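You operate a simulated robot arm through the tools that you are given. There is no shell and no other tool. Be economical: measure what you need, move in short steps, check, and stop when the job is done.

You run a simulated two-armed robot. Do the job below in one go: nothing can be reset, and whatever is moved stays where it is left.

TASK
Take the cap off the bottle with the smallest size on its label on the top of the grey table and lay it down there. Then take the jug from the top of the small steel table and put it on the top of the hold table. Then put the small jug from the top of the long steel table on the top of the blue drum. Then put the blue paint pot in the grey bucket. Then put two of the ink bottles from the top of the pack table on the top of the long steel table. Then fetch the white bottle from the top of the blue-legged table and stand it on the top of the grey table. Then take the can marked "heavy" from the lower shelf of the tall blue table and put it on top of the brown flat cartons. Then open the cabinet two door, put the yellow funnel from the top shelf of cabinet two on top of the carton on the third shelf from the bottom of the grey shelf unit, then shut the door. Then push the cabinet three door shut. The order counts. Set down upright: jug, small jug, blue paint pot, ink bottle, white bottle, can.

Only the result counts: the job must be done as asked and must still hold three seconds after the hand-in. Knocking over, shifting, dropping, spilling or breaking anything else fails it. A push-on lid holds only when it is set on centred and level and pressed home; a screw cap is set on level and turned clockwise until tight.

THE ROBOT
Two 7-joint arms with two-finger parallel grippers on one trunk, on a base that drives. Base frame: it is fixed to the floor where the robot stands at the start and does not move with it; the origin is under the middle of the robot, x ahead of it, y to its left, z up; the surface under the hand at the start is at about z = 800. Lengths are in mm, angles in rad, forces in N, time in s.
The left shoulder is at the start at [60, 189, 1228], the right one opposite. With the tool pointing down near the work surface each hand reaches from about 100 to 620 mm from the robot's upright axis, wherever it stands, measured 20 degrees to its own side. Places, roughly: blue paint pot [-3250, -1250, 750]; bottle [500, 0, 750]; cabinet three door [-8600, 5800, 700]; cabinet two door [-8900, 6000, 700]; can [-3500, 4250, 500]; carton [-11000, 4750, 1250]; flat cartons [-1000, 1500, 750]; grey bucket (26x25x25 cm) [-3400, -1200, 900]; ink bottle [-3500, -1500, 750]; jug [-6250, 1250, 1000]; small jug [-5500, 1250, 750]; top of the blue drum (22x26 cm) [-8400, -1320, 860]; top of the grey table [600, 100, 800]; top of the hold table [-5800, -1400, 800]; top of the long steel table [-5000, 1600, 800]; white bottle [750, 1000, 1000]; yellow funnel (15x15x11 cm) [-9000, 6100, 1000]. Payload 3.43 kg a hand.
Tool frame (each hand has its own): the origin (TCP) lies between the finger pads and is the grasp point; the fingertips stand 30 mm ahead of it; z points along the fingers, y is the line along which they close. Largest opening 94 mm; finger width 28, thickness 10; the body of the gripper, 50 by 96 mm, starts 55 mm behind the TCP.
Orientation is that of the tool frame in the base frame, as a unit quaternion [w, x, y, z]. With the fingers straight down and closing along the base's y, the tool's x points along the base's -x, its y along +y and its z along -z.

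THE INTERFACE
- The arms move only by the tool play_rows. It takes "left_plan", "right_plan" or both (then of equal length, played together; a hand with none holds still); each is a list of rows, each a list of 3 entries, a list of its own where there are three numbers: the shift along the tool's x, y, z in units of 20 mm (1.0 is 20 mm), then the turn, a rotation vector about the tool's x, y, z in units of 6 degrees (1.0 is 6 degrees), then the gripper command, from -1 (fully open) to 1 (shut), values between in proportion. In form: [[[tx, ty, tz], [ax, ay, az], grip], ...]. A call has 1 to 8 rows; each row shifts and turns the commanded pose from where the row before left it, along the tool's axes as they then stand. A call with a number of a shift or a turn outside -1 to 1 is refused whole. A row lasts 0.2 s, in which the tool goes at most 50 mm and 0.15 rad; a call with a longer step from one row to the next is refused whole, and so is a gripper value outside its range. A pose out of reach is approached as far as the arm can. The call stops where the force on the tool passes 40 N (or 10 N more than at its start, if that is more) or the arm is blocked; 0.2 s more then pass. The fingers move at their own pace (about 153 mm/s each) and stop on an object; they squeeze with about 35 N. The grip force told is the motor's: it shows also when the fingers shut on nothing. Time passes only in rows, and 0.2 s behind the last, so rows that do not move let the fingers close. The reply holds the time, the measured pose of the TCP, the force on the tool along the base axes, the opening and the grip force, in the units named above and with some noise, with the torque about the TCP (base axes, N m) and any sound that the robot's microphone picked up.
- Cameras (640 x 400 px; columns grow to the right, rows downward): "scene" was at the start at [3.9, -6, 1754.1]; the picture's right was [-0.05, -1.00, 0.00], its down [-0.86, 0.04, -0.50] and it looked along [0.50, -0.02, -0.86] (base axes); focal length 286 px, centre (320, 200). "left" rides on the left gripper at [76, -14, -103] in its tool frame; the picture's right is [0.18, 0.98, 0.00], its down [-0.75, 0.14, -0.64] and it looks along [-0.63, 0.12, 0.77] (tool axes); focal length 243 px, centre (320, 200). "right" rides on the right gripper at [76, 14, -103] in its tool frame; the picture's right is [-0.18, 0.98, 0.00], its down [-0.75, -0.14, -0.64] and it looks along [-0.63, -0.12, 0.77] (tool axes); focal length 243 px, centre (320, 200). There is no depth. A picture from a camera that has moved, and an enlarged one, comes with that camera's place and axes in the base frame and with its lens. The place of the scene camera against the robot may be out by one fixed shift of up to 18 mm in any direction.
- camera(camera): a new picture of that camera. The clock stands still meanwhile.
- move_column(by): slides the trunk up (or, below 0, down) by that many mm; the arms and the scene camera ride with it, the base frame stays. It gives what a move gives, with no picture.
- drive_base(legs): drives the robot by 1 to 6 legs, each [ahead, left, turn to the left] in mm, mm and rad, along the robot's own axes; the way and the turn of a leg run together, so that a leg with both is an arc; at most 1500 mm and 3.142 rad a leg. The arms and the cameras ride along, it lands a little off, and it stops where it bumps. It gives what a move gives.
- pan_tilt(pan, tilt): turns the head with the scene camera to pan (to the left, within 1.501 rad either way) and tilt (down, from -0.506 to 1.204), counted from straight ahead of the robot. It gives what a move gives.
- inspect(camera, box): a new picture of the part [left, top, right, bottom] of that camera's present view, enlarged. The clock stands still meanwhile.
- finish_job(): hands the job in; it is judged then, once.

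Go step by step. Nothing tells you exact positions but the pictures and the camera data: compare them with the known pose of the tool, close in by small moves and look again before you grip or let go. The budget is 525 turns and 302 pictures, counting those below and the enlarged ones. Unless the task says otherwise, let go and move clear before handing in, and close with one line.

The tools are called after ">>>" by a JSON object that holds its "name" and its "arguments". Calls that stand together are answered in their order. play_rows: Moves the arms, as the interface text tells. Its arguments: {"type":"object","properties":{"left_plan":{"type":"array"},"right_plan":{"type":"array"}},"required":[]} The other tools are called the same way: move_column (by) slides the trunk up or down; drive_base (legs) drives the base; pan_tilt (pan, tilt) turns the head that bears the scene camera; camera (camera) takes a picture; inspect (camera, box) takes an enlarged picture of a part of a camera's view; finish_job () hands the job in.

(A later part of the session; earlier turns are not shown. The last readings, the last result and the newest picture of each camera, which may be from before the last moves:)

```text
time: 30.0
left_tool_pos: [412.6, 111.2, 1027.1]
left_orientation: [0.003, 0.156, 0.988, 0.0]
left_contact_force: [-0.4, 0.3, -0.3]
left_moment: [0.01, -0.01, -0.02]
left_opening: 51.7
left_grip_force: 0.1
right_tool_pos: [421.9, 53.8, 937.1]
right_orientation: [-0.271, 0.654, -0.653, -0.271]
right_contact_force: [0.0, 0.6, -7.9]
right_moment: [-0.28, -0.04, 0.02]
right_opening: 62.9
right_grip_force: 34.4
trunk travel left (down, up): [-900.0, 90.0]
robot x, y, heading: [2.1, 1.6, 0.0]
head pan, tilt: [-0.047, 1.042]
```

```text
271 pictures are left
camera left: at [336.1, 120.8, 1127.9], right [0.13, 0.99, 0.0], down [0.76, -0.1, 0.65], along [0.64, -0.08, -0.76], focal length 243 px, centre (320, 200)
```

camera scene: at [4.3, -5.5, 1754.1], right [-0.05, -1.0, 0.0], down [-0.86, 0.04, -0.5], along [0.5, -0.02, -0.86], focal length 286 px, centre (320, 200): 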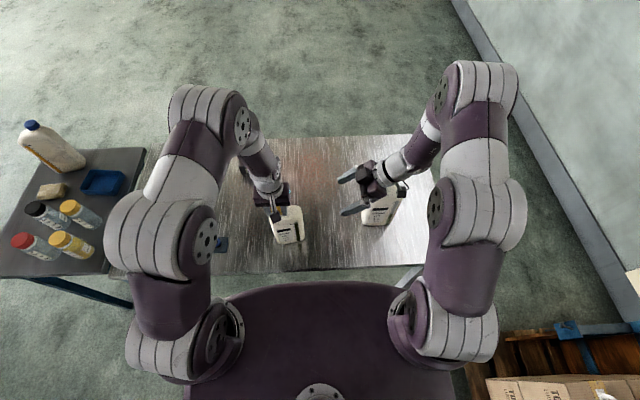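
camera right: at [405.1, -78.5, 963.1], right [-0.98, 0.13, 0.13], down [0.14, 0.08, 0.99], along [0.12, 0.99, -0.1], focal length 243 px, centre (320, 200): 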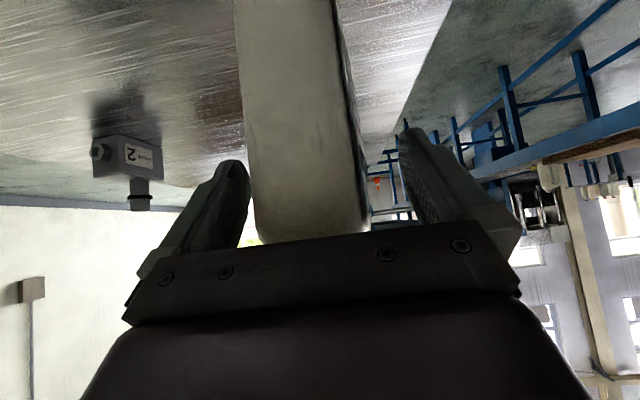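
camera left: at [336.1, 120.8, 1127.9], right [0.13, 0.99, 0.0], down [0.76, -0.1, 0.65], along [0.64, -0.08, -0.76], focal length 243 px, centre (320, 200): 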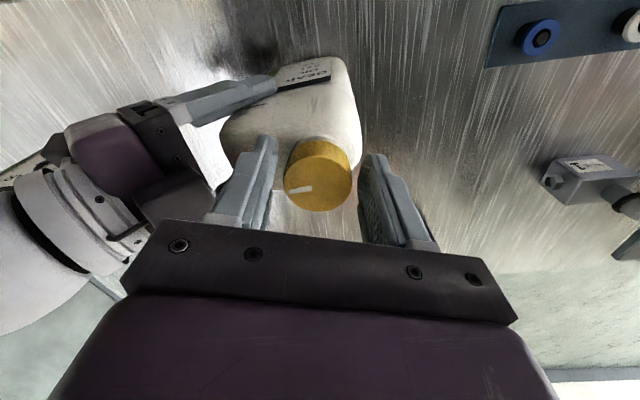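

>>> {"name": "play_rows", "arguments": {"left_plan": [[[0, 0, 0], [0, 0, 0], 1], [[0, 0, 0], [0, 0, 0], 1], [[0, 0, 0], [0, 0, -1], 1], [[0, 0, 0], [0, 0, -1], 1], [[0, 0, 0], [0, 0, -1], 1], [[0, 0, 0], [0, 0, -1], 1], [[0, 0, 0], [0, 0, -1], 1], [[0, 0, 0], [0, 0, -1], 1]]}}

>>> {"name": "play_rows", "arguments": {"left_plan": [[[0, 0, 0], [0, 0, -1], 1], [[0, 0, 0], [0, 0, -1], 1], [[0, 0, 0], [0, 0, -1], 1], [[0, 0, 0], [0, 0, -1], 1], [[0, 0, 0], [0, 0, -1], 1], [[0, 0, 0], [0, 0, -1], 1], [[0, 0, 0], [0, 0, -1], 1], [[0, 0, 0], [0, 0, -1], 1]]}}

>>> {"name": "play_rows", "arguments": {"left_plan": [[[0, 0, 0], [0, 0, -1], 1], [[0, 0, 0], [0, 0, -1], 1], [[0, 0, 0], [0, 0, -1], 1], [[0, 0, 0], [0, 0, -1], 1], [[0, 0, 0], [0, 0, -1], 1], [[0, 0, 0], [0, 0, -1], 1], [[0, 0, 0], [0, 0, -1], 1], [[0, 0, 0], [0, 0, -1], 1]]}}

>>> {"name": "inspect", "arguments": {"camera": "left", "box": [200, 20, 440, 240]}}

```text
time: 31.8
left_tool_pos: [414.5, 110.5, 1027.3]
left_orientation: [0.003, -0.158, 0.987, 0.0]
left_contact_force: [2.4, -3.8, -1.3]
left_moment: [-0.14, -0.46, -0.06]
left_opening: 34.7
left_grip_force: 34.9
right_tool_pos: [422.0, 54.5, 937.1]
right_orientation: [-0.269, 0.654, -0.653, -0.271]
right_contact_force: [-2.1, 4.4, -7.7]
right_moment: [-0.54, 0.22, 0.12]
right_opening: 62.4
right_grip_force: 34.6
trunk travel left (down, up): [-900.0, 90.0]
robot x, y, heading: [2.5, 0.3, 0.002]
head pan, tilt: [-0.047, 1.042]
```

```text
time: 33.6
left_tool_pos: [413.9, 109.8, 1027.6]
left_orientation: [0.004, -0.545, 0.838, -0.004]
left_contact_force: [16.5, -9.7, -3.6]
left_moment: [-0.6, -0.41, -0.04]
left_opening: 34.5
left_grip_force: 35.2
right_tool_pos: [421.8, 53.5, 936.2]
right_orientation: [-0.27, 0.654, -0.653, -0.271]
right_contact_force: [-16.1, 10.8, -4.0]
right_moment: [-0.41, -1.0, 0.91]
right_opening: 62.1
right_grip_force: 34.8
trunk travel left (down, up): [-900.0, 90.0]
robot x, y, heading: [1.3, 0.9, 0.002]
head pan, tilt: [-0.047, 1.042]
```

```text
time: 35.4
left_tool_pos: [413.3, 110.3, 1028.4]
left_orientation: [-0.002, 0.84, -0.543, 0.004]
left_contact_force: [21.1, 1.3, 1.1]
left_moment: [-0.62, -0.98, -0.12]
left_opening: 34.8
left_grip_force: 35.1
right_tool_pos: [420.9, 52.2, 937.6]
right_orientation: [0.269, -0.653, 0.654, 0.271]
right_contact_force: [-23.2, -0.9, -5.1]
right_moment: [0.53, -0.71, 1.36]
right_opening: 62.5
right_grip_force: 35.0
trunk travel left (down, up): [-900.0, 90.0]
robot x, y, heading: [1.9, 1.0, 0.0]
head pan, tilt: [-0.047, 1.042]
```

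```text
1.82 times, centred on (320, 130) of left
camera zoom: at [456.3, 47.0, 1129.2], right [-0.82, -0.57, -0.01], down [-0.44, 0.63, 0.64], along [-0.36, 0.53, -0.77], focal length 441 px, centre (320, 327)
```

zoom: 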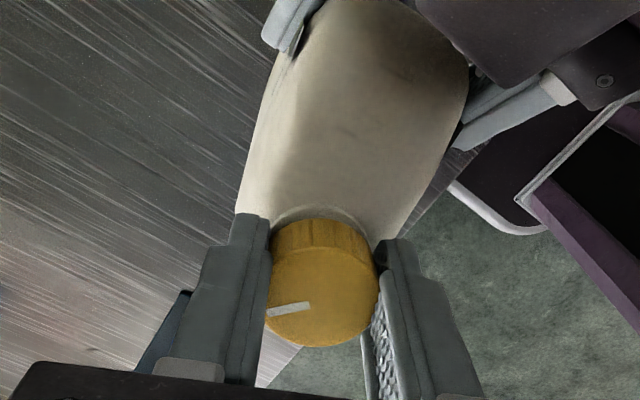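

>>> {"name": "play_rows", "arguments": {"left_plan": [[[0, 0, 0], [0, 0, -1], 1], [[0, 0, 0], [0, 0, -1], 1], [[0, 0, -0.1], [0, 0, -1], 1], [[0, 0, -0.2], [0, 0, -0.7], 1], [[0, 0, -0.3], [0, 0, 0], 1], [[0, 0, -0.3], [0, 0, 0], 1]]}}

>>> {"name": "inspect", "arguments": {"camera": "left", "box": [200, 20, 440, 240]}}

```text
time: 36.8
left_tool_pos: [411.0, 111.2, 1045.2]
left_orientation: [0.0, 0.928, -0.372, -0.001]
left_contact_force: [8.7, -1.2, -30.3]
left_moment: [0.5, -0.05, 0.08]
left_opening: 34.6
left_grip_force: 34.9
right_tool_pos: [425.4, 54.1, 939.2]
right_orientation: [0.273, -0.652, 0.654, 0.27]
right_contact_force: [-9.2, 1.4, 22.7]
right_moment: [0.72, -0.49, 0.41]
right_opening: 62.6
right_grip_force: 34.7
trunk travel left (down, up): [-900.0, 90.0]
robot x, y, heading: [1.2, 2.2, 0.001]
head pan, tilt: [-0.047, 1.042]
```

```text
1.82 times, centred on (320, 130) of left
camera zoom: at [475.6, 68.4, 1145.8], right [-0.55, -0.84, 0.0], down [-0.64, 0.42, 0.64], along [-0.54, 0.35, -0.77], focal length 441 px, centre (320, 327)
```

zoom: 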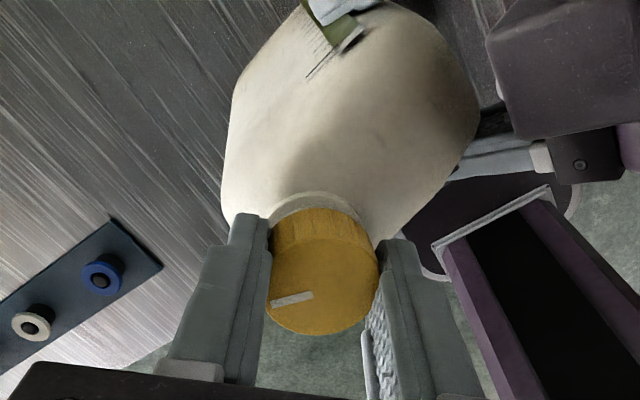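

>>> {"name": "play_rows", "arguments": {"left_plan": [[[0, 0, 0.7], [0, 0, 0], 1], [[0, 0, 0], [0, 0, 0], -0.2], [[0, 0, 0], [0, 0, 0], -0.2], [[0, 0, 0], [0, 0, 1], -0.2], [[0, 0, 0], [0, 0, 1], -0.2], [[0, 0, 0], [0, 0, 1], -0.2], [[0, 0, 0], [0, 0, 1], -0.2], [[0, 0, 0], [0, 0, 1], -0.2]]}}

>>> {"name": "play_rows", "arguments": {"left_plan": [[[0, 0, 0], [0, 0, 1], -0.2], [[0, 0, 0], [0, 0, 1], -0.2], [[0, 0, 0], [0, 0, 1], -0.2], [[0, 0, 0], [0, 0, 1], -0.2], [[0, 0, 0], [0, 0, 1], -0.2], [[0, 0, 0], [0, 0, 1], -0.2], [[0, 0, 0], [0, 0, 1], -0.2], [[0, 0, 0], [0, 0, 1], -0.2]]}}

>>> {"name": "play_rows", "arguments": {"left_plan": [[[0, 0, 0], [0, 0, 1], -0.2], [[0, 0, 0], [0, 0, 1], -0.2], [[0, 0, 0], [0, 0, 1], -0.2], [[0, 0, 0], [0, 0, 1], -0.2], [[0, 0, 0], [0, 0, 1], -0.2], [[0, 0, 0], [0, 0, 1], -0.2], [[0, 0, 0], [0, 0, 1], -0.2], [[0, 0, 0], [0, 0, 1], -0.2]]}}

>>> {"name": "play_rows", "arguments": {"left_plan": [[[0, 0, 0], [0, 0, 1], -0.2], [[0, 0, 0], [0, 0, 1], -0.2], [[0, 0, 0], [0, 0, 1], -0.2], [[0, 0, 0], [0, 0, 1], -0.2], [[0, 0, 0], [0, 0, 1], -0.2], [[0, 0, 0], [0, 0, 1], -0.2], [[0, 0, 0], [0, 0, 1], -0.2], [[0, 0, 0], [0, 0, 1], -0.2]]}}

>>> {"name": "camera", "arguments": {"camera": "left"}}

```text
time: 38.6
left_tool_pos: [413.1, 111.5, 1031.2]
left_orientation: [-0.002, 0.799, -0.602, 0.003]
left_contact_force: [-0.1, -0.4, 0.6]
left_moment: [-0.02, 0.02, 0.02]
left_opening: 56.5
left_grip_force: 0.1
right_tool_pos: [423.5, 53.8, 937.6]
right_orientation: [-0.27, 0.654, -0.653, -0.271]
right_contact_force: [-0.2, -0.1, -9.0]
right_moment: [-0.33, -0.03, -0.02]
right_opening: 59.8
right_grip_force: 34.9
trunk travel left (down, up): [-900.0, 90.0]
robot x, y, heading: [1.2, 0.4, -0.002]
head pan, tilt: [-0.047, 1.042]
```

```text
time: 40.4
left_tool_pos: [412.3, 110.5, 1030.9]
left_orientation: [0.002, -0.487, 0.874, -0.003]
left_contact_force: [-0.9, 0.3, -0.2]
left_moment: [-0.03, 0.01, -0.01]
left_opening: 56.5
left_grip_force: 0.0
right_tool_pos: [421.5, 54.0, 937.0]
right_orientation: [0.271, -0.653, 0.653, 0.272]
right_contact_force: [-0.3, 0.4, -7.7]
right_moment: [-0.33, 0.0, -0.02]
right_opening: 60.0
right_grip_force: 35.5
trunk travel left (down, up): [-900.0, 90.0]
robot x, y, heading: [0.8, -1.9, -0.001]
head pan, tilt: [-0.047, 1.042]
```

```text
time: 42.2
left_tool_pos: [412.8, 111.4, 1032.3]
left_orientation: [0.003, -0.088, 0.996, -0.001]
left_contact_force: [0.2, 0.4, 0.3]
left_moment: [-0.02, 0.01, 0.02]
left_opening: 56.5
left_grip_force: 0.1
right_tool_pos: [422.7, 52.7, 937.4]
right_orientation: [-0.27, 0.653, -0.653, -0.271]
right_contact_force: [0.3, -0.3, -8.2]
right_moment: [-0.37, -0.03, 0.02]
right_opening: 60.1
right_grip_force: 35.0
trunk travel left (down, up): [-900.0, 90.0]
robot x, y, heading: [3.9, 0.3, 0.002]
head pan, tilt: [-0.047, 1.042]
```

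```text
time: 44.0
left_tool_pos: [412.7, 110.1, 1031.3]
left_orientation: [0.004, 0.325, 0.946, 0.001]
left_contact_force: [-0.8, -0.2, -0.6]
left_moment: [0.04, 0.0, -0.05]
left_opening: 56.6
left_grip_force: 0.1
right_tool_pos: [422.9, 54.1, 937.4]
right_orientation: [-0.27, 0.654, -0.653, -0.272]
right_contact_force: [0.6, 0.0, -6.9]
right_moment: [-0.33, -0.02, 0.01]
right_opening: 59.8
right_grip_force: 35.4
trunk travel left (down, up): [-900.0, 90.0]
robot x, y, heading: [-2.2, -1.9, -0.003]
head pan, tilt: [-0.047, 1.042]
```

```text
268 pictures are left
camera left: at [343.3, 145.6, 1131.9], right [0.46, 0.89, 0.0], down [0.68, -0.35, 0.65], along [0.58, -0.3, -0.76], focal length 243 px, centre (320, 200)
```

left: 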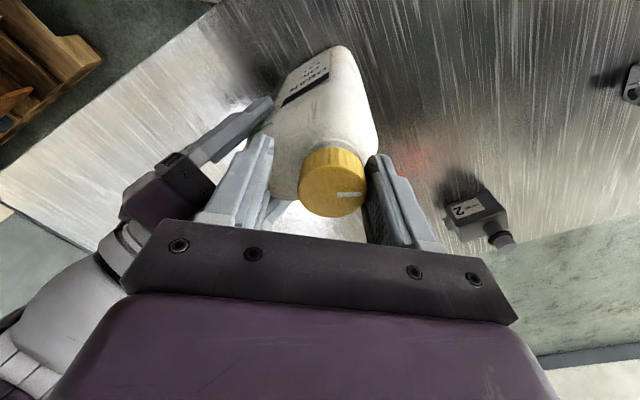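

>>> {"name": "play_rows", "arguments": {"left_plan": [[[0, 0.33, 0], [0, 0, 0], -0.2], [[0, 0, 0], [0, 0, 0], 1], [[0, 0, 0], [0, 0, 0], 1], [[0, 0, 0], [0, 0, -1], 1], [[0, 0, 0], [0, 0, -1], 1], [[0, 0, 0], [0, 0, -1], 1], [[0, 0, 0], [0, 0, -1], 1], [[0, 0, 0], [0, 0, -1], 1]]}}

>>> {"name": "play_rows", "arguments": {"left_plan": [[[0, 0, 0], [0, 0, -1], 1], [[0, 0, 0], [0, 0, -1], 1], [[0, 0, 0], [0, 0, -1], 1], [[0, 0, 0], [0, 0, -1], 1], [[0, 0, 0], [0, 0, -1], 1], [[0, 0, 0], [0, 0, -1], 1], [[0, 0, 0], [0, 0, -1], 1], [[0, 0, 0], [0, 0, -1], 1]]}}

>>> {"name": "inspect", "arguments": {"camera": "left", "box": [200, 20, 440, 240]}}

>>> {"name": "camera", "arguments": {"camera": "right"}}

```text
time: 45.8
left_tool_pos: [417.4, 115.5, 1030.9]
left_orientation: [0.003, 0.066, 0.998, 0.0]
left_contact_force: [3.2, -0.4, 6.9]
left_moment: [0.13, -0.05, -0.11]
left_opening: 35.3
left_grip_force: 35.2
right_tool_pos: [422.3, 52.7, 936.6]
right_orientation: [0.271, -0.653, 0.653, 0.271]
right_contact_force: [-3.4, 0.9, -15.1]
right_moment: [-0.99, -0.29, 0.37]
right_opening: 59.9
right_grip_force: 34.8
trunk travel left (down, up): [-900.0, 90.0]
robot x, y, heading: [1.9, 1.2, -0.0]
head pan, tilt: [-0.047, 1.042]
```

```text
time: 47.6
left_tool_pos: [417.2, 116.5, 1030.8]
left_orientation: [0.003, -0.344, 0.939, -0.002]
left_contact_force: [3.8, -2.9, 0.1]
left_moment: [-0.06, -0.11, -0.05]
left_opening: 35.4
left_grip_force: 34.9
right_tool_pos: [423.2, 53.9, 936.7]
right_orientation: [-0.27, 0.654, -0.653, -0.272]
right_contact_force: [-4.7, 2.3, -7.7]
right_moment: [-0.53, -0.27, 0.24]
right_opening: 59.7
right_grip_force: 35.9
trunk travel left (down, up): [-900.0, 90.0]
robot x, y, heading: [1.7, -1.6, 0.002]
head pan, tilt: [-0.047, 1.042]
```

```text
1.82 times, centred on (320, 130) of left
camera zoom: at [368.1, 55.3, 1131.5], right [-0.78, 0.63, -0.01], down [0.48, 0.6, 0.64], along [0.41, 0.5, -0.76], focal length 441 px, centre (320, 327)
```

zoom: 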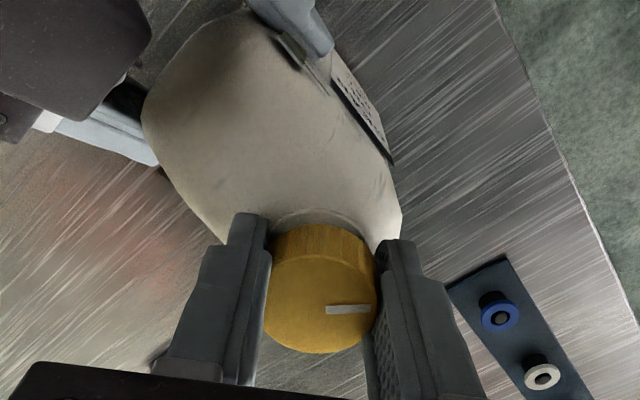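

```text
266 pictures are left
camera right: at [407.8, -72.5, 957.0], right [-0.98, 0.13, 0.13], down [0.14, 0.08, 0.99], along [0.12, 0.99, -0.1], focal length 243 px, centre (320, 200)
```

right: 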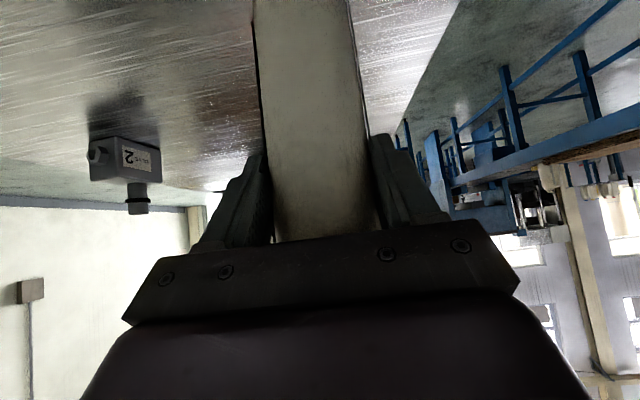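

>>> {"name": "play_rows", "arguments": {"left_plan": [[[0, 0, 0], [0, 0, -1], 1], [[0, 0, 0], [0, 0, -1], 1], [[0, 0, 0], [0, 0, -1], 1], [[0, 0, 0], [0, 0, -1], 1], [[0, 0, 0], [0, 0, -1], 1], [[0, 0, 0], [0, 0, -1], 1], [[0, 0, 0], [0, 0, -1], 1], [[0, 0, 0], [0, 0, -1], 1]]}}

>>> {"name": "play_rows", "arguments": {"left_plan": [[[0, 0, 0], [0, 0, -1], 1], [[0, 0, 0], [0, 0, -1], 1], [[0, 0, 0], [0, 0, -1], 1], [[0, 0, 0], [0, 0, -1], 1], [[0, 0, 0], [0, 0, -1], 1], [[0, 0, 0], [0, 0, -1], 1], [[0, 0, -0.2], [0, 0, 0], 1], [[0, 0, -0.2], [0, 0, 0], 1]]}}

>>> {"name": "inspect", "arguments": {"camera": "left", "box": [200, 20, 440, 240]}}

```text
time: 49.4
left_tool_pos: [418.0, 116.2, 1030.8]
left_orientation: [0.002, -0.697, 0.717, -0.003]
left_contact_force: [13.0, -1.7, -0.9]
left_moment: [0.01, -0.23, -0.1]
left_opening: 35.3
left_grip_force: 35.2
right_tool_pos: [422.3, 53.5, 936.3]
right_orientation: [0.27, -0.653, 0.654, 0.271]
right_contact_force: [-13.3, 2.2, -7.3]
right_moment: [-0.4, -1.04, 0.9]
right_opening: 59.4
right_grip_force: 34.8
trunk travel left (down, up): [-900.0, 90.0]
robot x, y, heading: [1.7, 0.4, -0.005]
head pan, tilt: [-0.047, 1.042]
```

```text
time: 51.2
left_tool_pos: [416.0, 117.7, 1039.3]
left_orientation: [0.0, 0.884, -0.468, 0.002]
left_contact_force: [7.3, 0.5, -5.2]
left_moment: [-0.01, -0.08, -0.04]
left_opening: 35.1
left_grip_force: 34.6
right_tool_pos: [423.6, 53.1, 937.3]
right_orientation: [0.271, -0.652, 0.654, 0.27]
right_contact_force: [-7.3, -1.0, -2.2]
right_moment: [0.08, -0.67, 0.49]
right_opening: 60.5
right_grip_force: 35.3
trunk travel left (down, up): [-900.0, 90.0]
robot x, y, heading: [1.6, 0.2, -0.002]
head pan, tilt: [-0.047, 1.042]
```

```text
1.82 times, centred on (320, 130) of left
camera zoom: at [469.5, 60.7, 1140.0], right [-0.71, -0.71, 0.0], down [-0.54, 0.54, 0.64], along [-0.45, 0.45, -0.77], focal length 441 px, centre (320, 327)
```

zoom: 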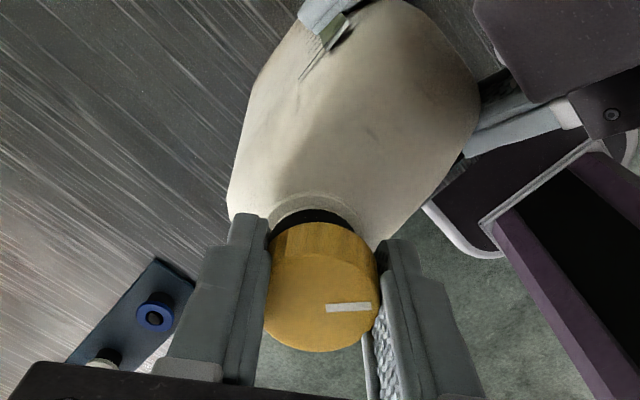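

The cap has come free (dark neck opening shows). I lift it clear.

>>> {"name": "play_rows", "arguments": {"left_plan": [[[0, 0, -0.4], [0, 0, 0], 1], [[0, 0, -0.8], [0, 0, 0], 1], [[0, 0, -0.8], [0, 0, 0], 1], [[0, 0, -0.8], [0, 0, 0], 1], [[0, 0, -0.8], [0, 0, 0], 1]]}}

>>> {"name": "camera", "arguments": {"camera": "left"}}

>>> {"name": "camera", "arguments": {"camera": "scene"}}

```text
time: 52.4
left_tool_pos: [415.1, 115.3, 1111.1]
left_orientation: [-0.001, 0.884, -0.468, 0.003]
left_contact_force: [0.3, -0.1, 0.0]
left_moment: [0.02, 0.01, 0.01]
left_opening: 35.2
left_grip_force: 34.6
right_tool_pos: [421.8, 54.1, 936.6]
right_orientation: [0.27, -0.653, 0.654, 0.27]
right_contact_force: [0.5, -0.3, -7.7]
right_moment: [-0.33, 0.0, 0.03]
right_opening: 59.4
right_grip_force: 34.8
trunk travel left (down, up): [-900.0, 90.0]
robot x, y, heading: [1.4, -1.2, -0.003]
head pan, tilt: [-0.047, 1.042]
```

```text
264 pictures are left
camera left: at [469.5, 60.1, 1213.4], right [-0.71, -0.71, 0.0], down [-0.54, 0.54, 0.64], along [-0.45, 0.45, -0.77], focal length 243 px, centre (320, 200)
```

left: 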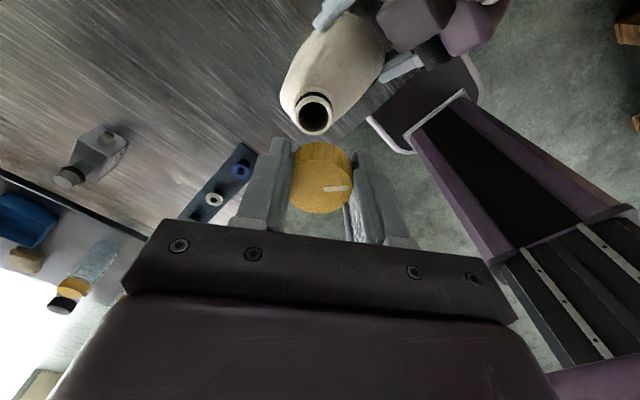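

```text
263 pictures are left
camera scene: at [4.2, -5.8, 1754.0], right [-0.05, -1.0, 0.0], down [-0.86, 0.04, -0.5], along [0.5, -0.02, -0.86], focal length 286 px, centre (320, 200)
```

scene: 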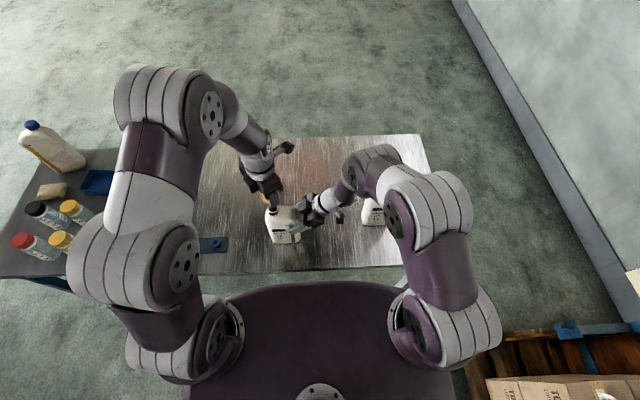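

The bottle hangs in the right grip (−7.7 N); I lower it gently onto the table.

>>> {"name": "play_rows", "arguments": {"right_plan": [[[0.1, 0, 0.1], [0, 0, 0], 1], [[0.1, 0, 0.1], [0, 0, 0], 1]]}}

>>> {"name": "play_rows", "arguments": {"right_plan": [[[0.07, 0, 0.07], [0, 0, 0], 1]]}}

>>> {"name": "camera", "arguments": {"camera": "right"}}

```text
time: 53.0
left_tool_pos: [415.5, 114.6, 1111.9]
left_orientation: [-0.002, 0.884, -0.467, 0.004]
left_contact_force: [0.1, 0.3, 0.2]
left_moment: [-0.02, 0.01, -0.03]
left_opening: 34.9
left_grip_force: 34.9
right_tool_pos: [422.2, 52.9, 934.7]
right_orientation: [-0.273, 0.654, -0.652, -0.27]
right_contact_force: [1.7, -1.3, 13.1]
right_moment: [-0.48, -0.01, 0.01]
right_opening: 59.2
right_grip_force: 34.7
trunk travel left (down, up): [-900.0, 90.0]
robot x, y, heading: [-1.3, 1.0, 0.002]
head pan, tilt: [-0.047, 1.042]
```

```text
time: 53.4
left_tool_pos: [413.1, 116.2, 1112.5]
left_orientation: [-0.001, 0.884, -0.468, 0.005]
left_contact_force: [0.5, -0.5, 0.0]
left_moment: [0.02, 0.01, 0.01]
left_opening: 34.6
left_grip_force: 34.1
right_tool_pos: [423.0, 54.8, 932.8]
right_orientation: [-0.275, 0.654, -0.651, -0.27]
right_contact_force: [4.9, 7.4, 27.6]
right_moment: [0.99, -0.16, -0.08]
right_opening: 59.4
right_grip_force: 35.0
trunk travel left (down, up): [-900.0, 90.0]
robot x, y, heading: [0.5, 1.4, 0.0]
head pan, tilt: [-0.047, 1.042]
```

```text
262 pictures are left
camera right: at [408.2, -70.4, 952.2], right [-0.98, 0.13, 0.12], down [0.13, 0.07, 0.99], along [0.12, 0.99, -0.09], focal length 243 px, centre (320, 200)
```

right: 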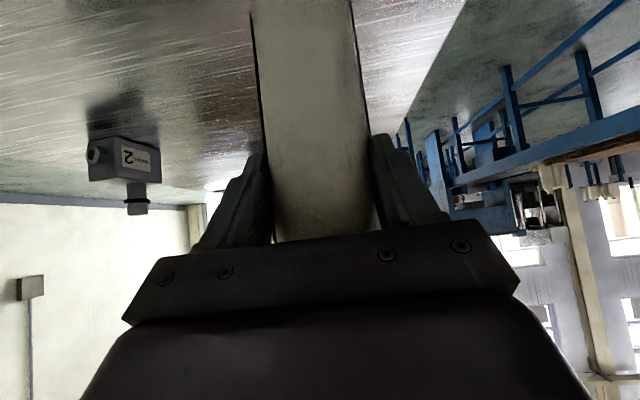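

>>> {"name": "play_rows", "arguments": {"right_plan": [[[-0.07, 0, -0.07], [0, 0, 0], 1], [[-0.03, 0, -0.03], [0, 0, 0], 0.2], [[0, 0, 0], [0, 0, 0], -0.5], [[0, 0, 0], [0, 0, 0], -1], [[0, 0, -0.5], [0, 0, 0], -1], [[0, 0, -1], [0, 0, 0], -1], [[0, 0, -1], [0, 0, 0], -1], [[0, 0, -1], [0, 0, 0], -1]]}}

>>> {"name": "camera", "arguments": {"camera": "right"}}

```text
time: 55.2
left_tool_pos: [415.4, 116.0, 1112.4]
left_orientation: [-0.001, 0.884, -0.468, 0.003]
left_contact_force: [-0.5, 0.7, 0.4]
left_moment: [-0.01, 0.03, -0.02]
left_opening: 34.5
left_grip_force: 34.7
right_tool_pos: [421.7, 2.3, 981.9]
right_orientation: [-0.27, 0.654, -0.653, -0.271]
right_contact_force: [-0.3, 0.3, -0.4]
right_moment: [0.03, -0.01, -0.03]
right_opening: 93.8
right_grip_force: 0.0
trunk travel left (down, up): [-900.0, 90.0]
robot x, y, heading: [-1.2, -2.8, -0.003]
head pan, tilt: [-0.047, 1.042]
```

```text
261 pictures are left
camera right: at [407.4, -123.3, 1001.8], right [-0.98, 0.13, 0.13], down [0.14, 0.08, 0.99], along [0.12, 0.99, -0.1], focal length 243 px, centre (320, 200)
```

right: 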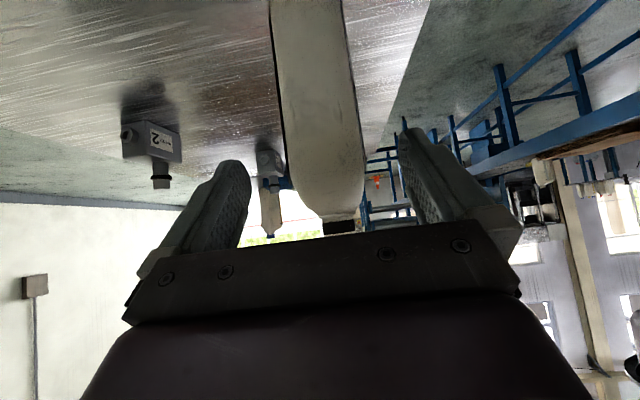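

Bottle stands upright. I retract the right arm and carry the cap to a free spot behind, about [570, 90].

>>> {"name": "play_rows", "arguments": {"right_plan": [[[0, 0, -1], [0, 0, 0], -1], [[0, 0, -1], [0, 0, 0], -1], [[0, 0, -1], [0, 0, 0], -1], [[0, 0, -1], [0, 0, 0], -1], [[0, 0, -1], [0, 0, 0], -1], [[0, 0, -1], [0, 0, 0], -1], [[0, 0, -1], [0, 0, 0], -1], [[0, 0, -1], [0, 0, 0], -1]], "left_plan": [[[0.9, -0.95, 0], [0, 0, 0], 1], [[0.9, -0.95, 0], [0, 0, 0], 1], [[0.9, -0.95, 0], [0, 0, 0], 1], [[0.9, -0.95, 0], [0, 0, 0], 1], [[0.9, -0.95, 0], [0, 0, 0], 1], [[0.9, -0.95, 0], [0, 0, 0], 1], [[0, 0, 1], [0, 0, 0], 1], [[0, 0, 1], [0, 0, 0], 1]]}}

>>> {"name": "camera", "arguments": {"camera": "left"}}

>>> {"name": "camera", "arguments": {"camera": "scene"}}

```text
time: 57.0
left_tool_pos: [574.1, 89.0, 1073.3]
left_orientation: [-0.001, 0.884, -0.468, 0.004]
left_contact_force: [-0.5, -0.3, 0.0]
left_moment: [0.04, -0.01, -0.01]
left_opening: 34.6
left_grip_force: 35.2
right_tool_pos: [422.4, -109.0, 1095.5]
right_orientation: [0.271, -0.652, 0.654, 0.271]
right_contact_force: [-0.1, 0.5, 0.3]
right_moment: [-0.04, 0.03, 0.0]
right_opening: 94.0
right_grip_force: 0.0
trunk travel left (down, up): [-900.0, 90.0]
robot x, y, heading: [-3.7, -2.8, 0.001]
head pan, tilt: [-0.047, 1.042]
```

```text
260 pictures are left
camera left: at [627.1, 33.5, 1174.8], right [-0.71, -0.71, 0.0], down [-0.55, 0.54, 0.64], along [-0.45, 0.45, -0.77], focal length 243 px, centre (320, 200)
```

left: 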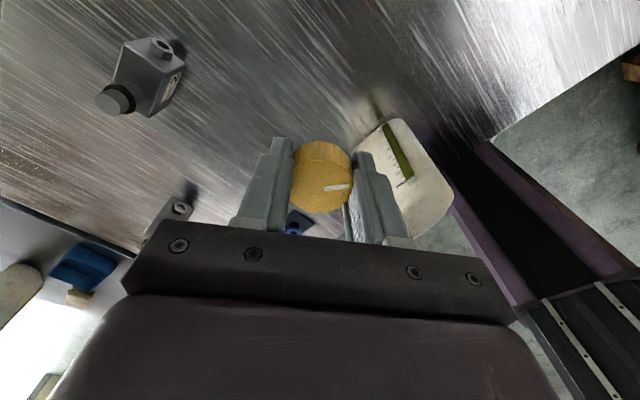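

```text
259 pictures are left
camera scene: at [4.9, -6.7, 1754.1], right [-0.05, -1.0, 0.0], down [-0.86, 0.04, -0.5], along [0.5, -0.02, -0.86], focal length 286 px, centre (320, 200)
```

scene: 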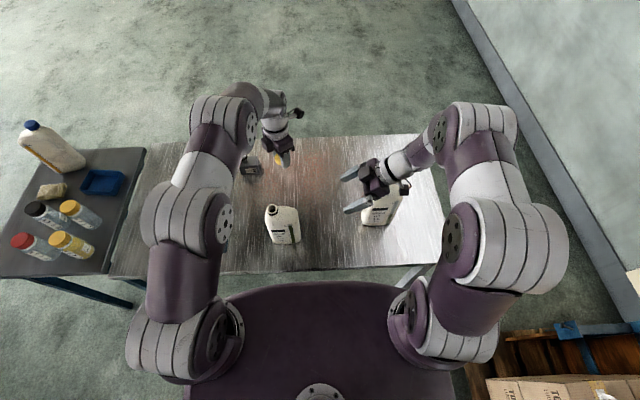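

>>> {"name": "play_rows", "arguments": {"left_plan": [[[0, 0, 1], [0, 0, 0], 1], [[0, 0, 1], [0, 0, 0], 1], [[0, 0, 1], [0, 0, 0], 1], [[0, 0, 1], [0, 0, 0], 1], [[0, 0, 1], [0, 0, 0], 1], [[0, 0, 1], [0, 0, 0], 1], [[0, 0, 1], [0, 0, 0], 1], [[0, 0, 1], [0, 0, 0], 1]]}}

>>> {"name": "play_rows", "arguments": {"left_plan": [[[0, 0, 1], [0, 0, 0], 1], [[0, 0, 1], [0, 0, 0], 1], [[0, 0, 0.5], [0, 0, 0], 1], [[0, 0, 0.3], [0, 0, 0], 1], [[0, 0, 0.2], [0, 0, 0], 1]]}}

>>> {"name": "camera", "arguments": {"camera": "left"}}

```text
time: 58.8
left_tool_pos: [572.9, 89.6, 912.4]
left_orientation: [-0.001, 0.884, -0.468, 0.003]
left_contact_force: [-0.1, -0.1, 0.1]
left_moment: [0.0, -0.02, 0.01]
left_opening: 34.7
left_grip_force: 35.0
right_tool_pos: [422.7, -107.3, 1095.6]
right_orientation: [0.27, -0.653, 0.654, 0.271]
right_contact_force: [0.8, -0.1, -0.6]
right_moment: [-0.03, 0.01, -0.02]
right_opening: 93.8
right_grip_force: 0.2
trunk travel left (down, up): [-900.0, 90.0]
robot x, y, heading: [2.4, 0.1, -0.001]
head pan, tilt: [-0.047, 1.042]
```

```text
time: 60.0
left_tool_pos: [572.5, 91.0, 852.9]
left_orientation: [0.0, 0.884, -0.468, 0.003]
left_contact_force: [-0.1, 0.1, 0.3]
left_moment: [0.01, -0.01, 0.03]
left_opening: 34.3
left_grip_force: 35.1
right_tool_pos: [422.2, -108.3, 1094.3]
right_orientation: [-0.27, 0.654, -0.653, -0.271]
right_contact_force: [-0.7, -0.9, -0.8]
right_moment: [0.03, -0.03, 0.01]
right_opening: 94.2
right_grip_force: 0.1
trunk travel left (down, up): [-900.0, 90.0]
robot x, y, heading: [1.4, -1.1, 0.0]
head pan, tilt: [-0.047, 1.042]
```

```text
258 pictures are left
camera left: at [626.3, 35.6, 954.3], right [-0.71, -0.71, 0.0], down [-0.55, 0.54, 0.64], along [-0.45, 0.45, -0.77], focal length 243 px, centre (320, 200)
```

left: 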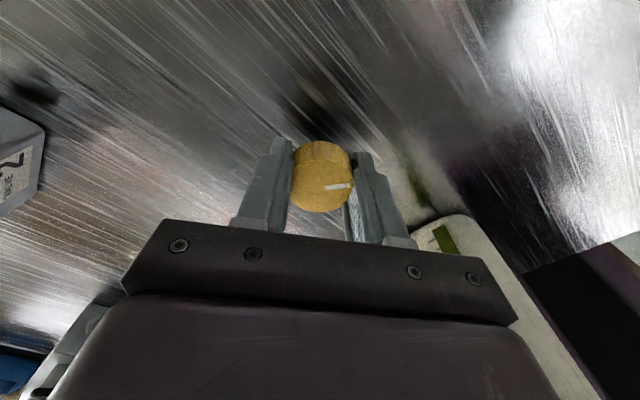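

>>> {"name": "play_rows", "arguments": {"left_plan": [[[0, 0, 0.25], [0, 0, 0], 1], [[0, 0, 0.2], [0, 0, 0], 1], [[0, 0, 0.15], [0, 0, 0], 1]]}}

>>> {"name": "play_rows", "arguments": {"left_plan": [[[0, 0, 0.15], [0, 0, 0], 1], [[0, 0, 0.15], [0, 0, 0], 1]]}}

```text
time: 60.8
left_tool_pos: [573.1, 89.8, 841.2]
left_orientation: [-0.002, 0.884, -0.468, 0.003]
left_contact_force: [-0.1, 0.3, 0.2]
left_moment: [0.01, 0.0, -0.01]
left_opening: 34.5
left_grip_force: 34.7
right_tool_pos: [423.0, -108.9, 1095.3]
right_orientation: [0.27, -0.653, 0.654, 0.27]
right_contact_force: [-0.2, -0.4, 0.3]
right_moment: [0.01, -0.03, -0.01]
right_opening: 93.9
right_grip_force: 0.0
trunk travel left (down, up): [-900.0, 90.0]
robot x, y, heading: [-1.2, 0.9, 0.004]
head pan, tilt: [-0.047, 1.042]
```

```text
time: 61.4
left_tool_pos: [571.2, 90.2, 835.6]
left_orientation: [0.001, 0.884, -0.468, 0.003]
left_contact_force: [0.0, -0.2, -0.3]
left_moment: [-0.02, 0.01, -0.01]
left_opening: 34.3
left_grip_force: 35.1
right_tool_pos: [423.1, -108.1, 1094.7]
right_orientation: [-0.271, 0.653, -0.653, -0.271]
right_contact_force: [-0.2, 0.4, 0.3]
right_moment: [-0.04, -0.02, 0.02]
right_opening: 94.1
right_grip_force: 0.1
trunk travel left (down, up): [-900.0, 90.0]
robot x, y, heading: [-1.6, -1.6, 0.004]
head pan, tilt: [-0.047, 1.042]
```

>>> {"name": "play_rows", "arguments": {"left_plan": [[[0, 0, 0.12], [0, 0, 0], 1], [[0, 0, 0.12], [0, 0, 0], 1]]}}

>>> {"name": "play_rows", "arguments": {"left_plan": [[[0, 0, 0.1], [0, 0, 0], 1], [[0, 0, 0.1], [0, 0, 0], 1]]}}

```text
time: 62.0
left_tool_pos: [570.0, 91.1, 832.8]
left_orientation: [-0.001, 0.884, -0.468, 0.004]
left_contact_force: [1.2, 0.2, -0.1]
left_moment: [-0.03, 0.01, -0.01]
left_opening: 34.5
left_grip_force: 34.6
left hand out of reach, approached as far as the arm can: row 2
right_tool_pos: [422.6, -108.7, 1095.4]
right_orientation: [-0.269, 0.654, -0.652, -0.271]
right_contact_force: [-1.1, 0.1, 0.4]
right_moment: [-0.02, -0.02, 0.01]
right_opening: 94.1
right_grip_force: 0.1
trunk travel left (down, up): [-900.0, 90.0]
robot x, y, heading: [-0.9, -3.3, -0.005]
head pan, tilt: [-0.047, 1.042]
```

```text
time: 62.6
left_tool_pos: [573.1, 90.8, 835.2]
left_orientation: [-0.003, 0.884, -0.467, 0.007]
left_contact_force: [-0.1, -1.3, -0.4]
left_moment: [0.0, -0.03, 0.02]
left_opening: 34.7
left_grip_force: 35.2
right_tool_pos: [423.6, -108.7, 1095.9]
right_orientation: [0.271, -0.653, 0.654, 0.27]
right_contact_force: [0.2, 1.0, 0.6]
right_moment: [0.0, -0.02, -0.02]
right_opening: 94.1
right_grip_force: 0.1
trunk travel left (down, up): [-900.0, 90.0]
robot x, y, heading: [-0.7, 1.3, -0.001]
head pan, tilt: [-0.047, 1.042]
```

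>>> {"name": "move_column", "arguments": {"by": -4}}

>>> {"name": "inspect", "arguments": {"camera": "left", "box": [240, 80, 400, 240]}}

```text
time: 63.1
left_tool_pos: [574.5, 90.1, 831.4]
left_orientation: [-0.003, 0.884, -0.468, 0.007]
left_contact_force: [-1.3, 0.4, -0.3]
left_moment: [0.01, -0.04, 0.0]
left_opening: 34.8
left_grip_force: 35.0
right_tool_pos: [421.5, -108.9, 1091.3]
right_orientation: [-0.271, 0.653, -0.653, -0.27]
right_contact_force: [0.7, 0.9, -1.2]
right_moment: [0.02, -0.02, -0.01]
right_opening: 94.3
right_grip_force: 0.1
trunk travel left (down, up): [-896.0, 94.0]
robot x, y, heading: [0.1, -1.3, 0.001]
head pan, tilt: [-0.047, 1.042]
```

```text
2.50 times, centred on (320, 160) of left
camera zoom: at [626.2, 35.6, 933.1], right [-0.71, -0.71, -0.01], down [-0.55, 0.55, 0.63], along [-0.44, 0.45, -0.77], focal length 606 px, centre (320, 300)
```

zoom: 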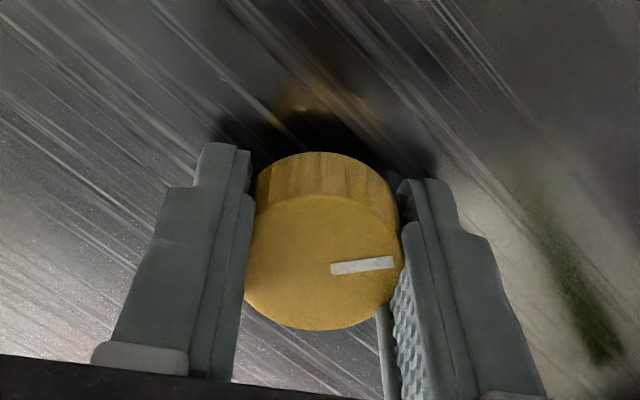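

>>> {"name": "move_column", "arguments": {"by": -5}}

>>> {"name": "move_column", "arguments": {"by": -3}}

>>> {"name": "inspect", "arguments": {"camera": "left", "box": [240, 80, 400, 240]}}

```text
time: 63.7
left_tool_pos: [573.7, 90.6, 831.2]
left_orientation: [-0.004, 0.884, -0.467, 0.011]
left_contact_force: [-1.7, 7.7, 34.0]
left_moment: [0.15, 0.98, -0.11]
left_opening: 34.5
left_grip_force: 34.9
right_tool_pos: [418.2, -107.7, 1088.3]
right_orientation: [-0.272, 0.654, -0.653, -0.27]
right_contact_force: [-0.4, 0.0, -0.8]
right_moment: [0.01, 0.01, -0.02]
right_opening: 93.9
right_grip_force: 0.1
trunk travel left (down, up): [-891.0, 99.0]
robot x, y, heading: [1.5, 1.8, 0.002]
head pan, tilt: [-0.047, 1.042]
```

```text
time: 64.0
left_tool_pos: [573.5, 90.8, 830.8]
left_orientation: [-0.004, 0.884, -0.468, 0.01]
left_contact_force: [-15.2, 3.0, 15.3]
left_moment: [0.01, 0.94, -0.18]
left_opening: 34.9
left_grip_force: 35.1
right_tool_pos: [419.9, -107.8, 1086.7]
right_orientation: [-0.272, 0.654, -0.652, -0.271]
right_contact_force: [0.8, -0.3, -0.4]
right_moment: [0.0, 0.04, -0.01]
right_opening: 94.2
right_grip_force: 0.0
trunk travel left (down, up): [-891.0, 99.0]
robot x, y, heading: [-0.5, 0.8, 0.0]
head pan, tilt: [-0.047, 1.042]
stopped: the force on the tool passed its limit at 49 N (the readings are from after the stop); the commanded pose is now the measured one
```

```text
2.50 times, centred on (320, 160) of left
camera zoom: at [625.8, 35.3, 933.0], right [-0.71, -0.7, -0.01], down [-0.55, 0.55, 0.63], along [-0.44, 0.45, -0.78], focal length 606 px, centre (320, 300)
```

zoom: 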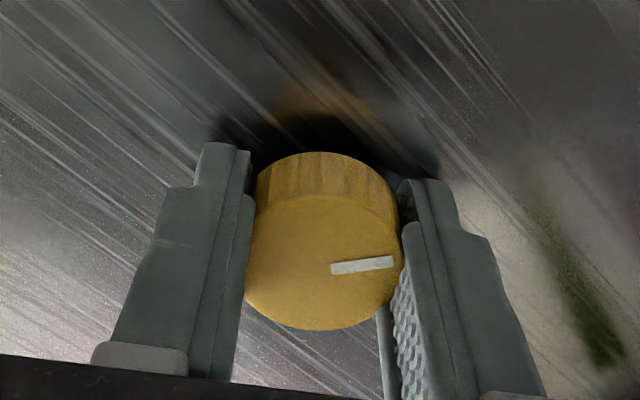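

Contact with the table. Release the cap and rise.

>>> {"name": "play_rows", "arguments": {"left_plan": [[[0, 0, 0], [0, 0, 0], 0.3], [[0, 0, 0], [0, 0, 0], -0.3], [[0, 0, -0.2], [0, 0, 0], -0.5], [[0, 0, -1], [0, 0, 0], -0.5], [[0, 0, -1], [0, 0, 0], -0.5], [[0, 0, -1], [0, 0, 0], -0.5], [[0, 0, -1], [0, 0, 0], -0.5], [[0, 0, -1], [0, 0, 0], -0.5]]}}

>>> {"name": "camera", "arguments": {"camera": "left"}}

```text
time: 65.8
left_tool_pos: [571.7, 88.9, 931.0]
left_orientation: [-0.003, 0.884, -0.467, 0.009]
left_contact_force: [0.2, 0.5, -0.4]
left_moment: [0.03, -0.01, 0.0]
left_opening: 70.6
left_grip_force: 0.0
right_tool_pos: [422.4, -109.0, 1086.7]
right_orientation: [0.27, -0.653, 0.654, 0.27]
right_contact_force: [-0.4, -0.8, -0.1]
right_moment: [0.0, 0.01, 0.01]
right_opening: 94.0
right_grip_force: 0.1
trunk travel left (down, up): [-891.0, 99.0]
robot x, y, heading: [0.9, 1.7, -0.002]
head pan, tilt: [-0.047, 1.042]
```

```text
255 pictures are left
camera left: at [624.5, 33.5, 1034.0], right [-0.71, -0.7, -0.01], down [-0.55, 0.55, 0.63], along [-0.44, 0.45, -0.78], focal length 243 px, centre (320, 200)
```

left: 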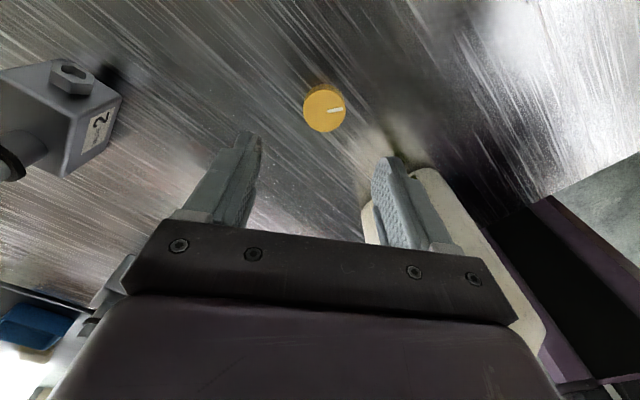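

Cap is down. Now raise both arms and restore neutral orientations for driving.

>>> {"name": "play_rows", "arguments": {"left_plan": [[[0, 0, -1], [0, 0, 0], -1], [[0, 0, -1], [0, 0, 0], -1], [[0, 0, -1], [0, 0, 0], -1], [[0, 0, -1], [0, 0, 0], -1], [[0, 0, -1], [0, 0, 0], -1], [[0, 0, -1], [0, 0, 0], -1], [[0, 0, -1], [0, 0, 0], -1], [[0, 0, -1], [0, 0, 0], -1]], "right_plan": [[[-0.5, 0, -0.6], [0, 0, 0], -1], [[-0.5, 0, -0.6], [0, 0, 0], -1], [[-0.5, 0, -0.6], [0, 0, 0], -1], [[-0.5, 0, -0.6], [0, 0, 0], -1], [[0, 0, 0], [0, 1, 0], -1], [[0, 0, 0], [0, 1, 0], -1], [[0, 0, 0], [0, 1, 0], -1], [[0, 0, 0], [0, 1, 0], -1]]}}

>>> {"name": "play_rows", "arguments": {"left_plan": [[[-0.6, 0.9, 0], [0, 0, 1], -1], [[-0.6, 0.9, 0], [0, 0, 1], -1], [[-0.6, 0.9, 0], [0, 0, 1], -1], [[-0.6, 0.9, 0], [0, 0, 1], -1], [[0, 0, 0], [0, 0, 1], -1], [[0, 0, 0], [0, 0, 1], -1], [[0, 0, 0], [0, 0, 1], -1], [[0, 0, 0], [0, 0, 1], -1]], "right_plan": [[[0, 0, 0], [0, 1, 0], -1], [[0, 0, 0], [0, 1, 0], -1], [[0, 0, 0], [0, 1, 0], -1], [[0, 0, 0], [0, 0.5, 0], -1], [[0, 0, 0], [0, 0, 1], -1], [[0, 0, 0], [0, 0, 1], -1], [[0, 0, 0], [0, 0, 1], -1], [[0, 0, 0], [0, 0, 1], -1]]}}

>>> {"name": "play_rows", "arguments": {"left_plan": [[[0, 0, 0], [0, 0, 1], -1], [[0, 0, 0], [0, 0, 1], -1], [[0, 0, 0], [0, 0, 1], -1], [[0, 0, 0], [0, 0, 1], -1], [[0, 0, 0], [0, 0, 1], -1], [[0, 0, 0], [0, 0, 1], -1], [[0, 0, 0], [0, 0, 1], -1], [[0, 0, 0], [0, 0, 1], -1]], "right_plan": [[[0, 0, 0], [0, 0, 1], -1], [[0, 0, 0], [0, 0, 1], -1], [[0, 0, 0], [0, 0, 1], -1], [[0, 0, 0], [0, 0, 1], -1], [[0, 0, 0], [0, 0, 1], -1], [[0, 0, 0], [0, 0, 1], -1], [[0, 0, 0], [0, 0, 1], -1], [[0, 0, 0], [0, 0, 1], -1]]}}

>>> {"name": "play_rows", "arguments": {"left_plan": [[[0, 0, 0], [0, 0, 1], -1], [[0, 0, 0], [0, 0, 1], -1], [[0, 0, 0], [0, 0, 1], -1], [[0, 0, 0], [0, 0, 1], -1], [[0, 0, 0], [0, 0, 0.7], -1]], "right_plan": [[[0, 0, 0], [0, 0, 1], -1], [[0, 0, 0], [0, 0, 1], -1], [[0, 0, 0], [0, 0, 1], -1], [[0, 0, 0], [0, 0, 0], -1], [[0, 0, 0], [0, 0, 0], -1]]}}

>>> {"name": "camera", "arguments": {"camera": "scene"}}

```text
time: 67.6
left_tool_pos: [570.5, 94.9, 1093.1]
left_orientation: [-0.003, 0.884, -0.467, 0.01]
left_contact_force: [-0.2, 0.8, 0.2]
left_moment: [-0.02, -0.02, -0.01]
left_opening: 93.8
left_grip_force: 0.0
right_tool_pos: [423.7, -113.6, 1148.7]
right_orientation: [-0.128, 0.696, -0.695, -0.129]
right_contact_force: [1.0, -0.2, -1.2]
right_moment: [-0.01, 0.0, 0.04]
right_opening: 94.1
right_grip_force: 0.1
trunk travel left (down, up): [-891.0, 99.0]
robot x, y, heading: [-1.8, -1.4, -0.001]
head pan, tilt: [-0.047, 1.042]
```

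```text
time: 69.4
left_tool_pos: [486.4, 104.2, 1090.6]
left_orientation: [0.007, -0.616, 0.788, -0.008]
left_contact_force: [-0.9, 0.8, -0.2]
left_moment: [0.01, -0.03, 0.0]
left_opening: 94.0
left_grip_force: 0.0
right_tool_pos: [422.7, -114.3, 1149.0]
right_orientation: [0.0, -0.545, 0.839, 0.0]
right_contact_force: [0.2, 0.5, -0.5]
right_moment: [0.01, -0.02, 0.0]
right_opening: 93.9
right_grip_force: 0.0
trunk travel left (down, up): [-891.0, 99.0]
robot x, y, heading: [-3.4, -0.2, 0.0]
head pan, tilt: [-0.047, 1.042]
```

```text
time: 71.2
left_tool_pos: [485.6, 102.8, 1090.4]
left_orientation: [0.01, -0.242, 0.97, -0.004]
left_contact_force: [-1.5, -1.0, 0.0]
left_moment: [-0.01, -0.01, -0.01]
left_opening: 94.0
left_grip_force: 0.1
right_tool_pos: [422.3, -114.5, 1147.6]
right_orientation: [-0.001, -0.156, 0.988, 0.001]
right_contact_force: [-0.4, -1.2, -0.4]
right_moment: [-0.03, -0.06, 0.04]
right_opening: 93.9
right_grip_force: 0.1
trunk travel left (down, up): [-891.0, 99.0]
robot x, y, heading: [-3.1, 0.1, 0.0]
head pan, tilt: [-0.047, 1.042]
```

```text
time: 72.4
left_tool_pos: [486.3, 104.1, 1089.5]
left_orientation: [0.011, 0.001, 1.0, -0.002]
left_contact_force: [-0.1, -0.7, 0.6]
left_moment: [-0.02, 0.03, 0.02]
left_opening: 94.0
left_grip_force: 0.0
right_tool_pos: [422.7, -113.9, 1148.5]
right_orientation: [-0.001, 0.0, 1.0, 0.0]
right_contact_force: [0.3, 0.4, 0.0]
right_moment: [0.03, 0.02, 0.03]
right_opening: 94.1
right_grip_force: 0.1
trunk travel left (down, up): [-891.0, 99.0]
robot x, y, heading: [-1.4, -0.9, 0.004]
head pan, tilt: [-0.047, 1.042]
```

```text
254 pictures are left
camera scene: at [4.0, -5.9, 1744.7], right [-0.05, -1.0, 0.0], down [-0.86, 0.04, -0.5], along [0.5, -0.02, -0.86], focal length 286 px, centre (320, 200)
```

scene: 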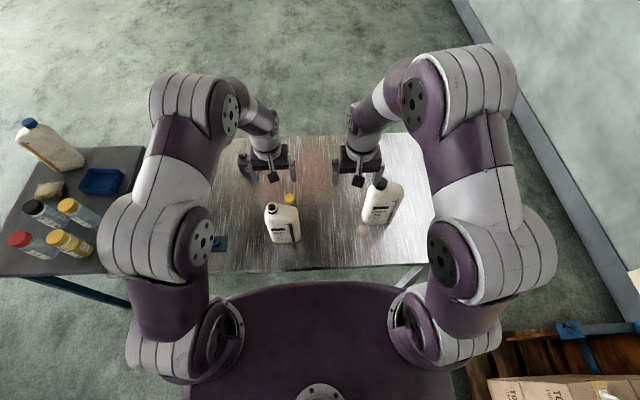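

>>> {"name": "play_rows", "arguments": {"left_plan": [[[0.97, 0.6, -0.69], [0, 0, 0], -1], [[0.97, 0.6, -0.69], [0, 0, 0], -1], [[0.97, 0.6, -0.69], [0, 0, 0], -1], [[0.97, 0.6, -0.69], [0, 0, 0], -1], [[0.97, 0.6, -0.69], [0, 0, 0], -1], [[0.97, 0.6, -0.69], [0, 0, 0], -1], [[0.97, 0.6, -0.69], [0, 0, 0], -1], [[0.97, 0.6, -0.69], [0, 0, 0], -1]], "right_plan": [[[0.63, -0.7, -0.47], [0, 0, 0], -1], [[0.63, -0.7, -0.47], [0, 0, 0], -1], [[0.63, -0.7, -0.47], [0, 0, 0], -1], [[0.63, -0.7, -0.47], [0, 0, 0], -1], [[0.63, -0.7, -0.47], [0, 0, 0], -1], [[0.63, -0.7, -0.47], [0, 0, 0], -1], [[0.63, -0.7, -0.47], [0, 0, 0], -1], [[0.63, -0.7, -0.47], [0, 0, 0], -1]]}}

>>> {"name": "pan_tilt", "arguments": {"pan": 1.5, "tilt": 0.5}}

>>> {"name": "camera", "arguments": {"camera": "scene"}}

>>> {"name": "pan_tilt", "arguments": {"pan": -1.5, "tilt": 0.5}}

>>> {"name": "camera", "arguments": {"camera": "scene"}}

```text
time: 74.2
left_tool_pos: [325.3, 199.7, 1197.6]
left_orientation: [0.011, 0.001, 1.0, -0.001]
left_contact_force: [0.0, 0.2, 0.6]
left_moment: [-0.01, -0.01, -0.07]
left_opening: 94.2
left_grip_force: 0.0
right_tool_pos: [318.6, -227.4, 1223.1]
right_orientation: [0.001, -0.002, 1.0, 0.001]
right_contact_force: [0.6, 0.0, -0.6]
right_moment: [-0.03, -0.04, -0.04]
right_opening: 94.3
right_grip_force: 0.0
trunk travel left (down, up): [-891.0, 99.0]
robot x, y, heading: [-2.9, 2.9, -0.001]
head pan, tilt: [-0.047, 1.042]
```

```text
time: 75.8
left_tool_pos: [327.6, 199.6, 1196.7]
left_orientation: [0.01, 0.0, 1.0, -0.002]
left_contact_force: [0.3, -0.4, 0.1]
left_moment: [0.02, 0.02, -0.02]
left_opening: 93.9
left_grip_force: 0.0
right_tool_pos: [322.5, -225.4, 1223.7]
right_orientation: [0.0, 0.0, 1.0, -0.001]
right_contact_force: [0.7, -0.4, 0.5]
right_moment: [0.04, 0.01, -0.03]
right_opening: 94.0
right_grip_force: 0.1
trunk travel left (down, up): [-891.0, 99.0]
robot x, y, heading: [-1.8, 0.7, 0.001]
head pan, tilt: [1.499, 0.499]
```

```text
253 pictures are left
camera scene: at [-56.7, 88.0, 1788.6], right [1.0, -0.07, 0.0], down [-0.03, -0.48, -0.88], along [0.06, 0.88, -0.48], focal length 286 px, centre (320, 200)
```

scene: 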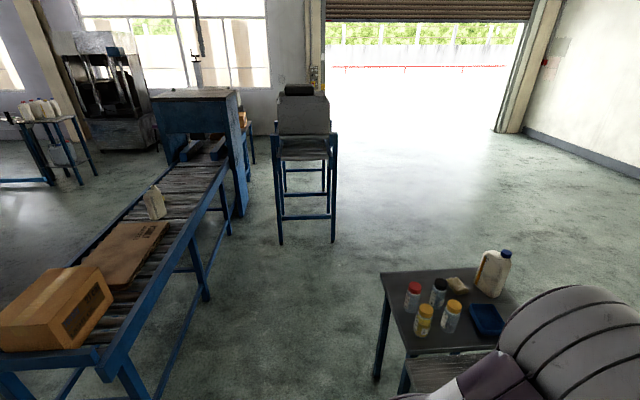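

```text
time: 78.4
left_tool_pos: [327.3, 199.6, 1197.0]
left_orientation: [0.011, 0.0, 1.0, -0.002]
left_contact_force: [0.0, 0.7, -0.3]
left_moment: [0.02, 0.0, 0.0]
left_opening: 94.0
left_grip_force: 0.1
right_tool_pos: [321.5, -226.2, 1222.9]
right_orientation: [0.0, -0.001, 1.0, 0.0]
right_contact_force: [0.5, 0.0, 0.6]
right_moment: [-0.04, 0.0, -0.01]
right_opening: 94.2
right_grip_force: 0.0
trunk travel left (down, up): [-891.0, 99.0]
robot x, y, heading: [0.2, 3.2, 0.002]
head pan, tilt: [-1.499, 0.499]
```

```text
252 pictures are left
camera scene: at [-56.5, -93.5, 1788.6], right [-1.0, -0.07, 0.0], down [-0.03, 0.48, -0.88], along [0.06, -0.88, -0.48], focal length 286 px, centre (320, 200)
```

scene: 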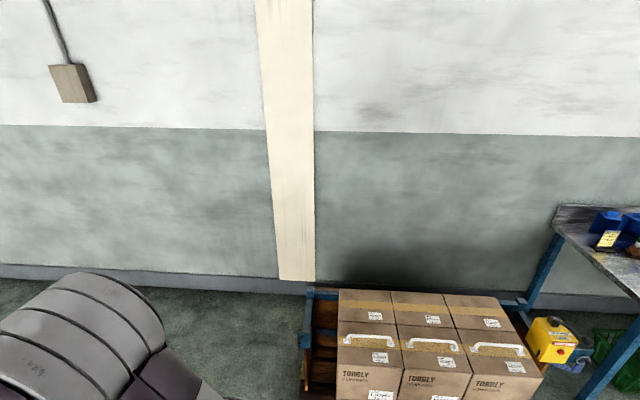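

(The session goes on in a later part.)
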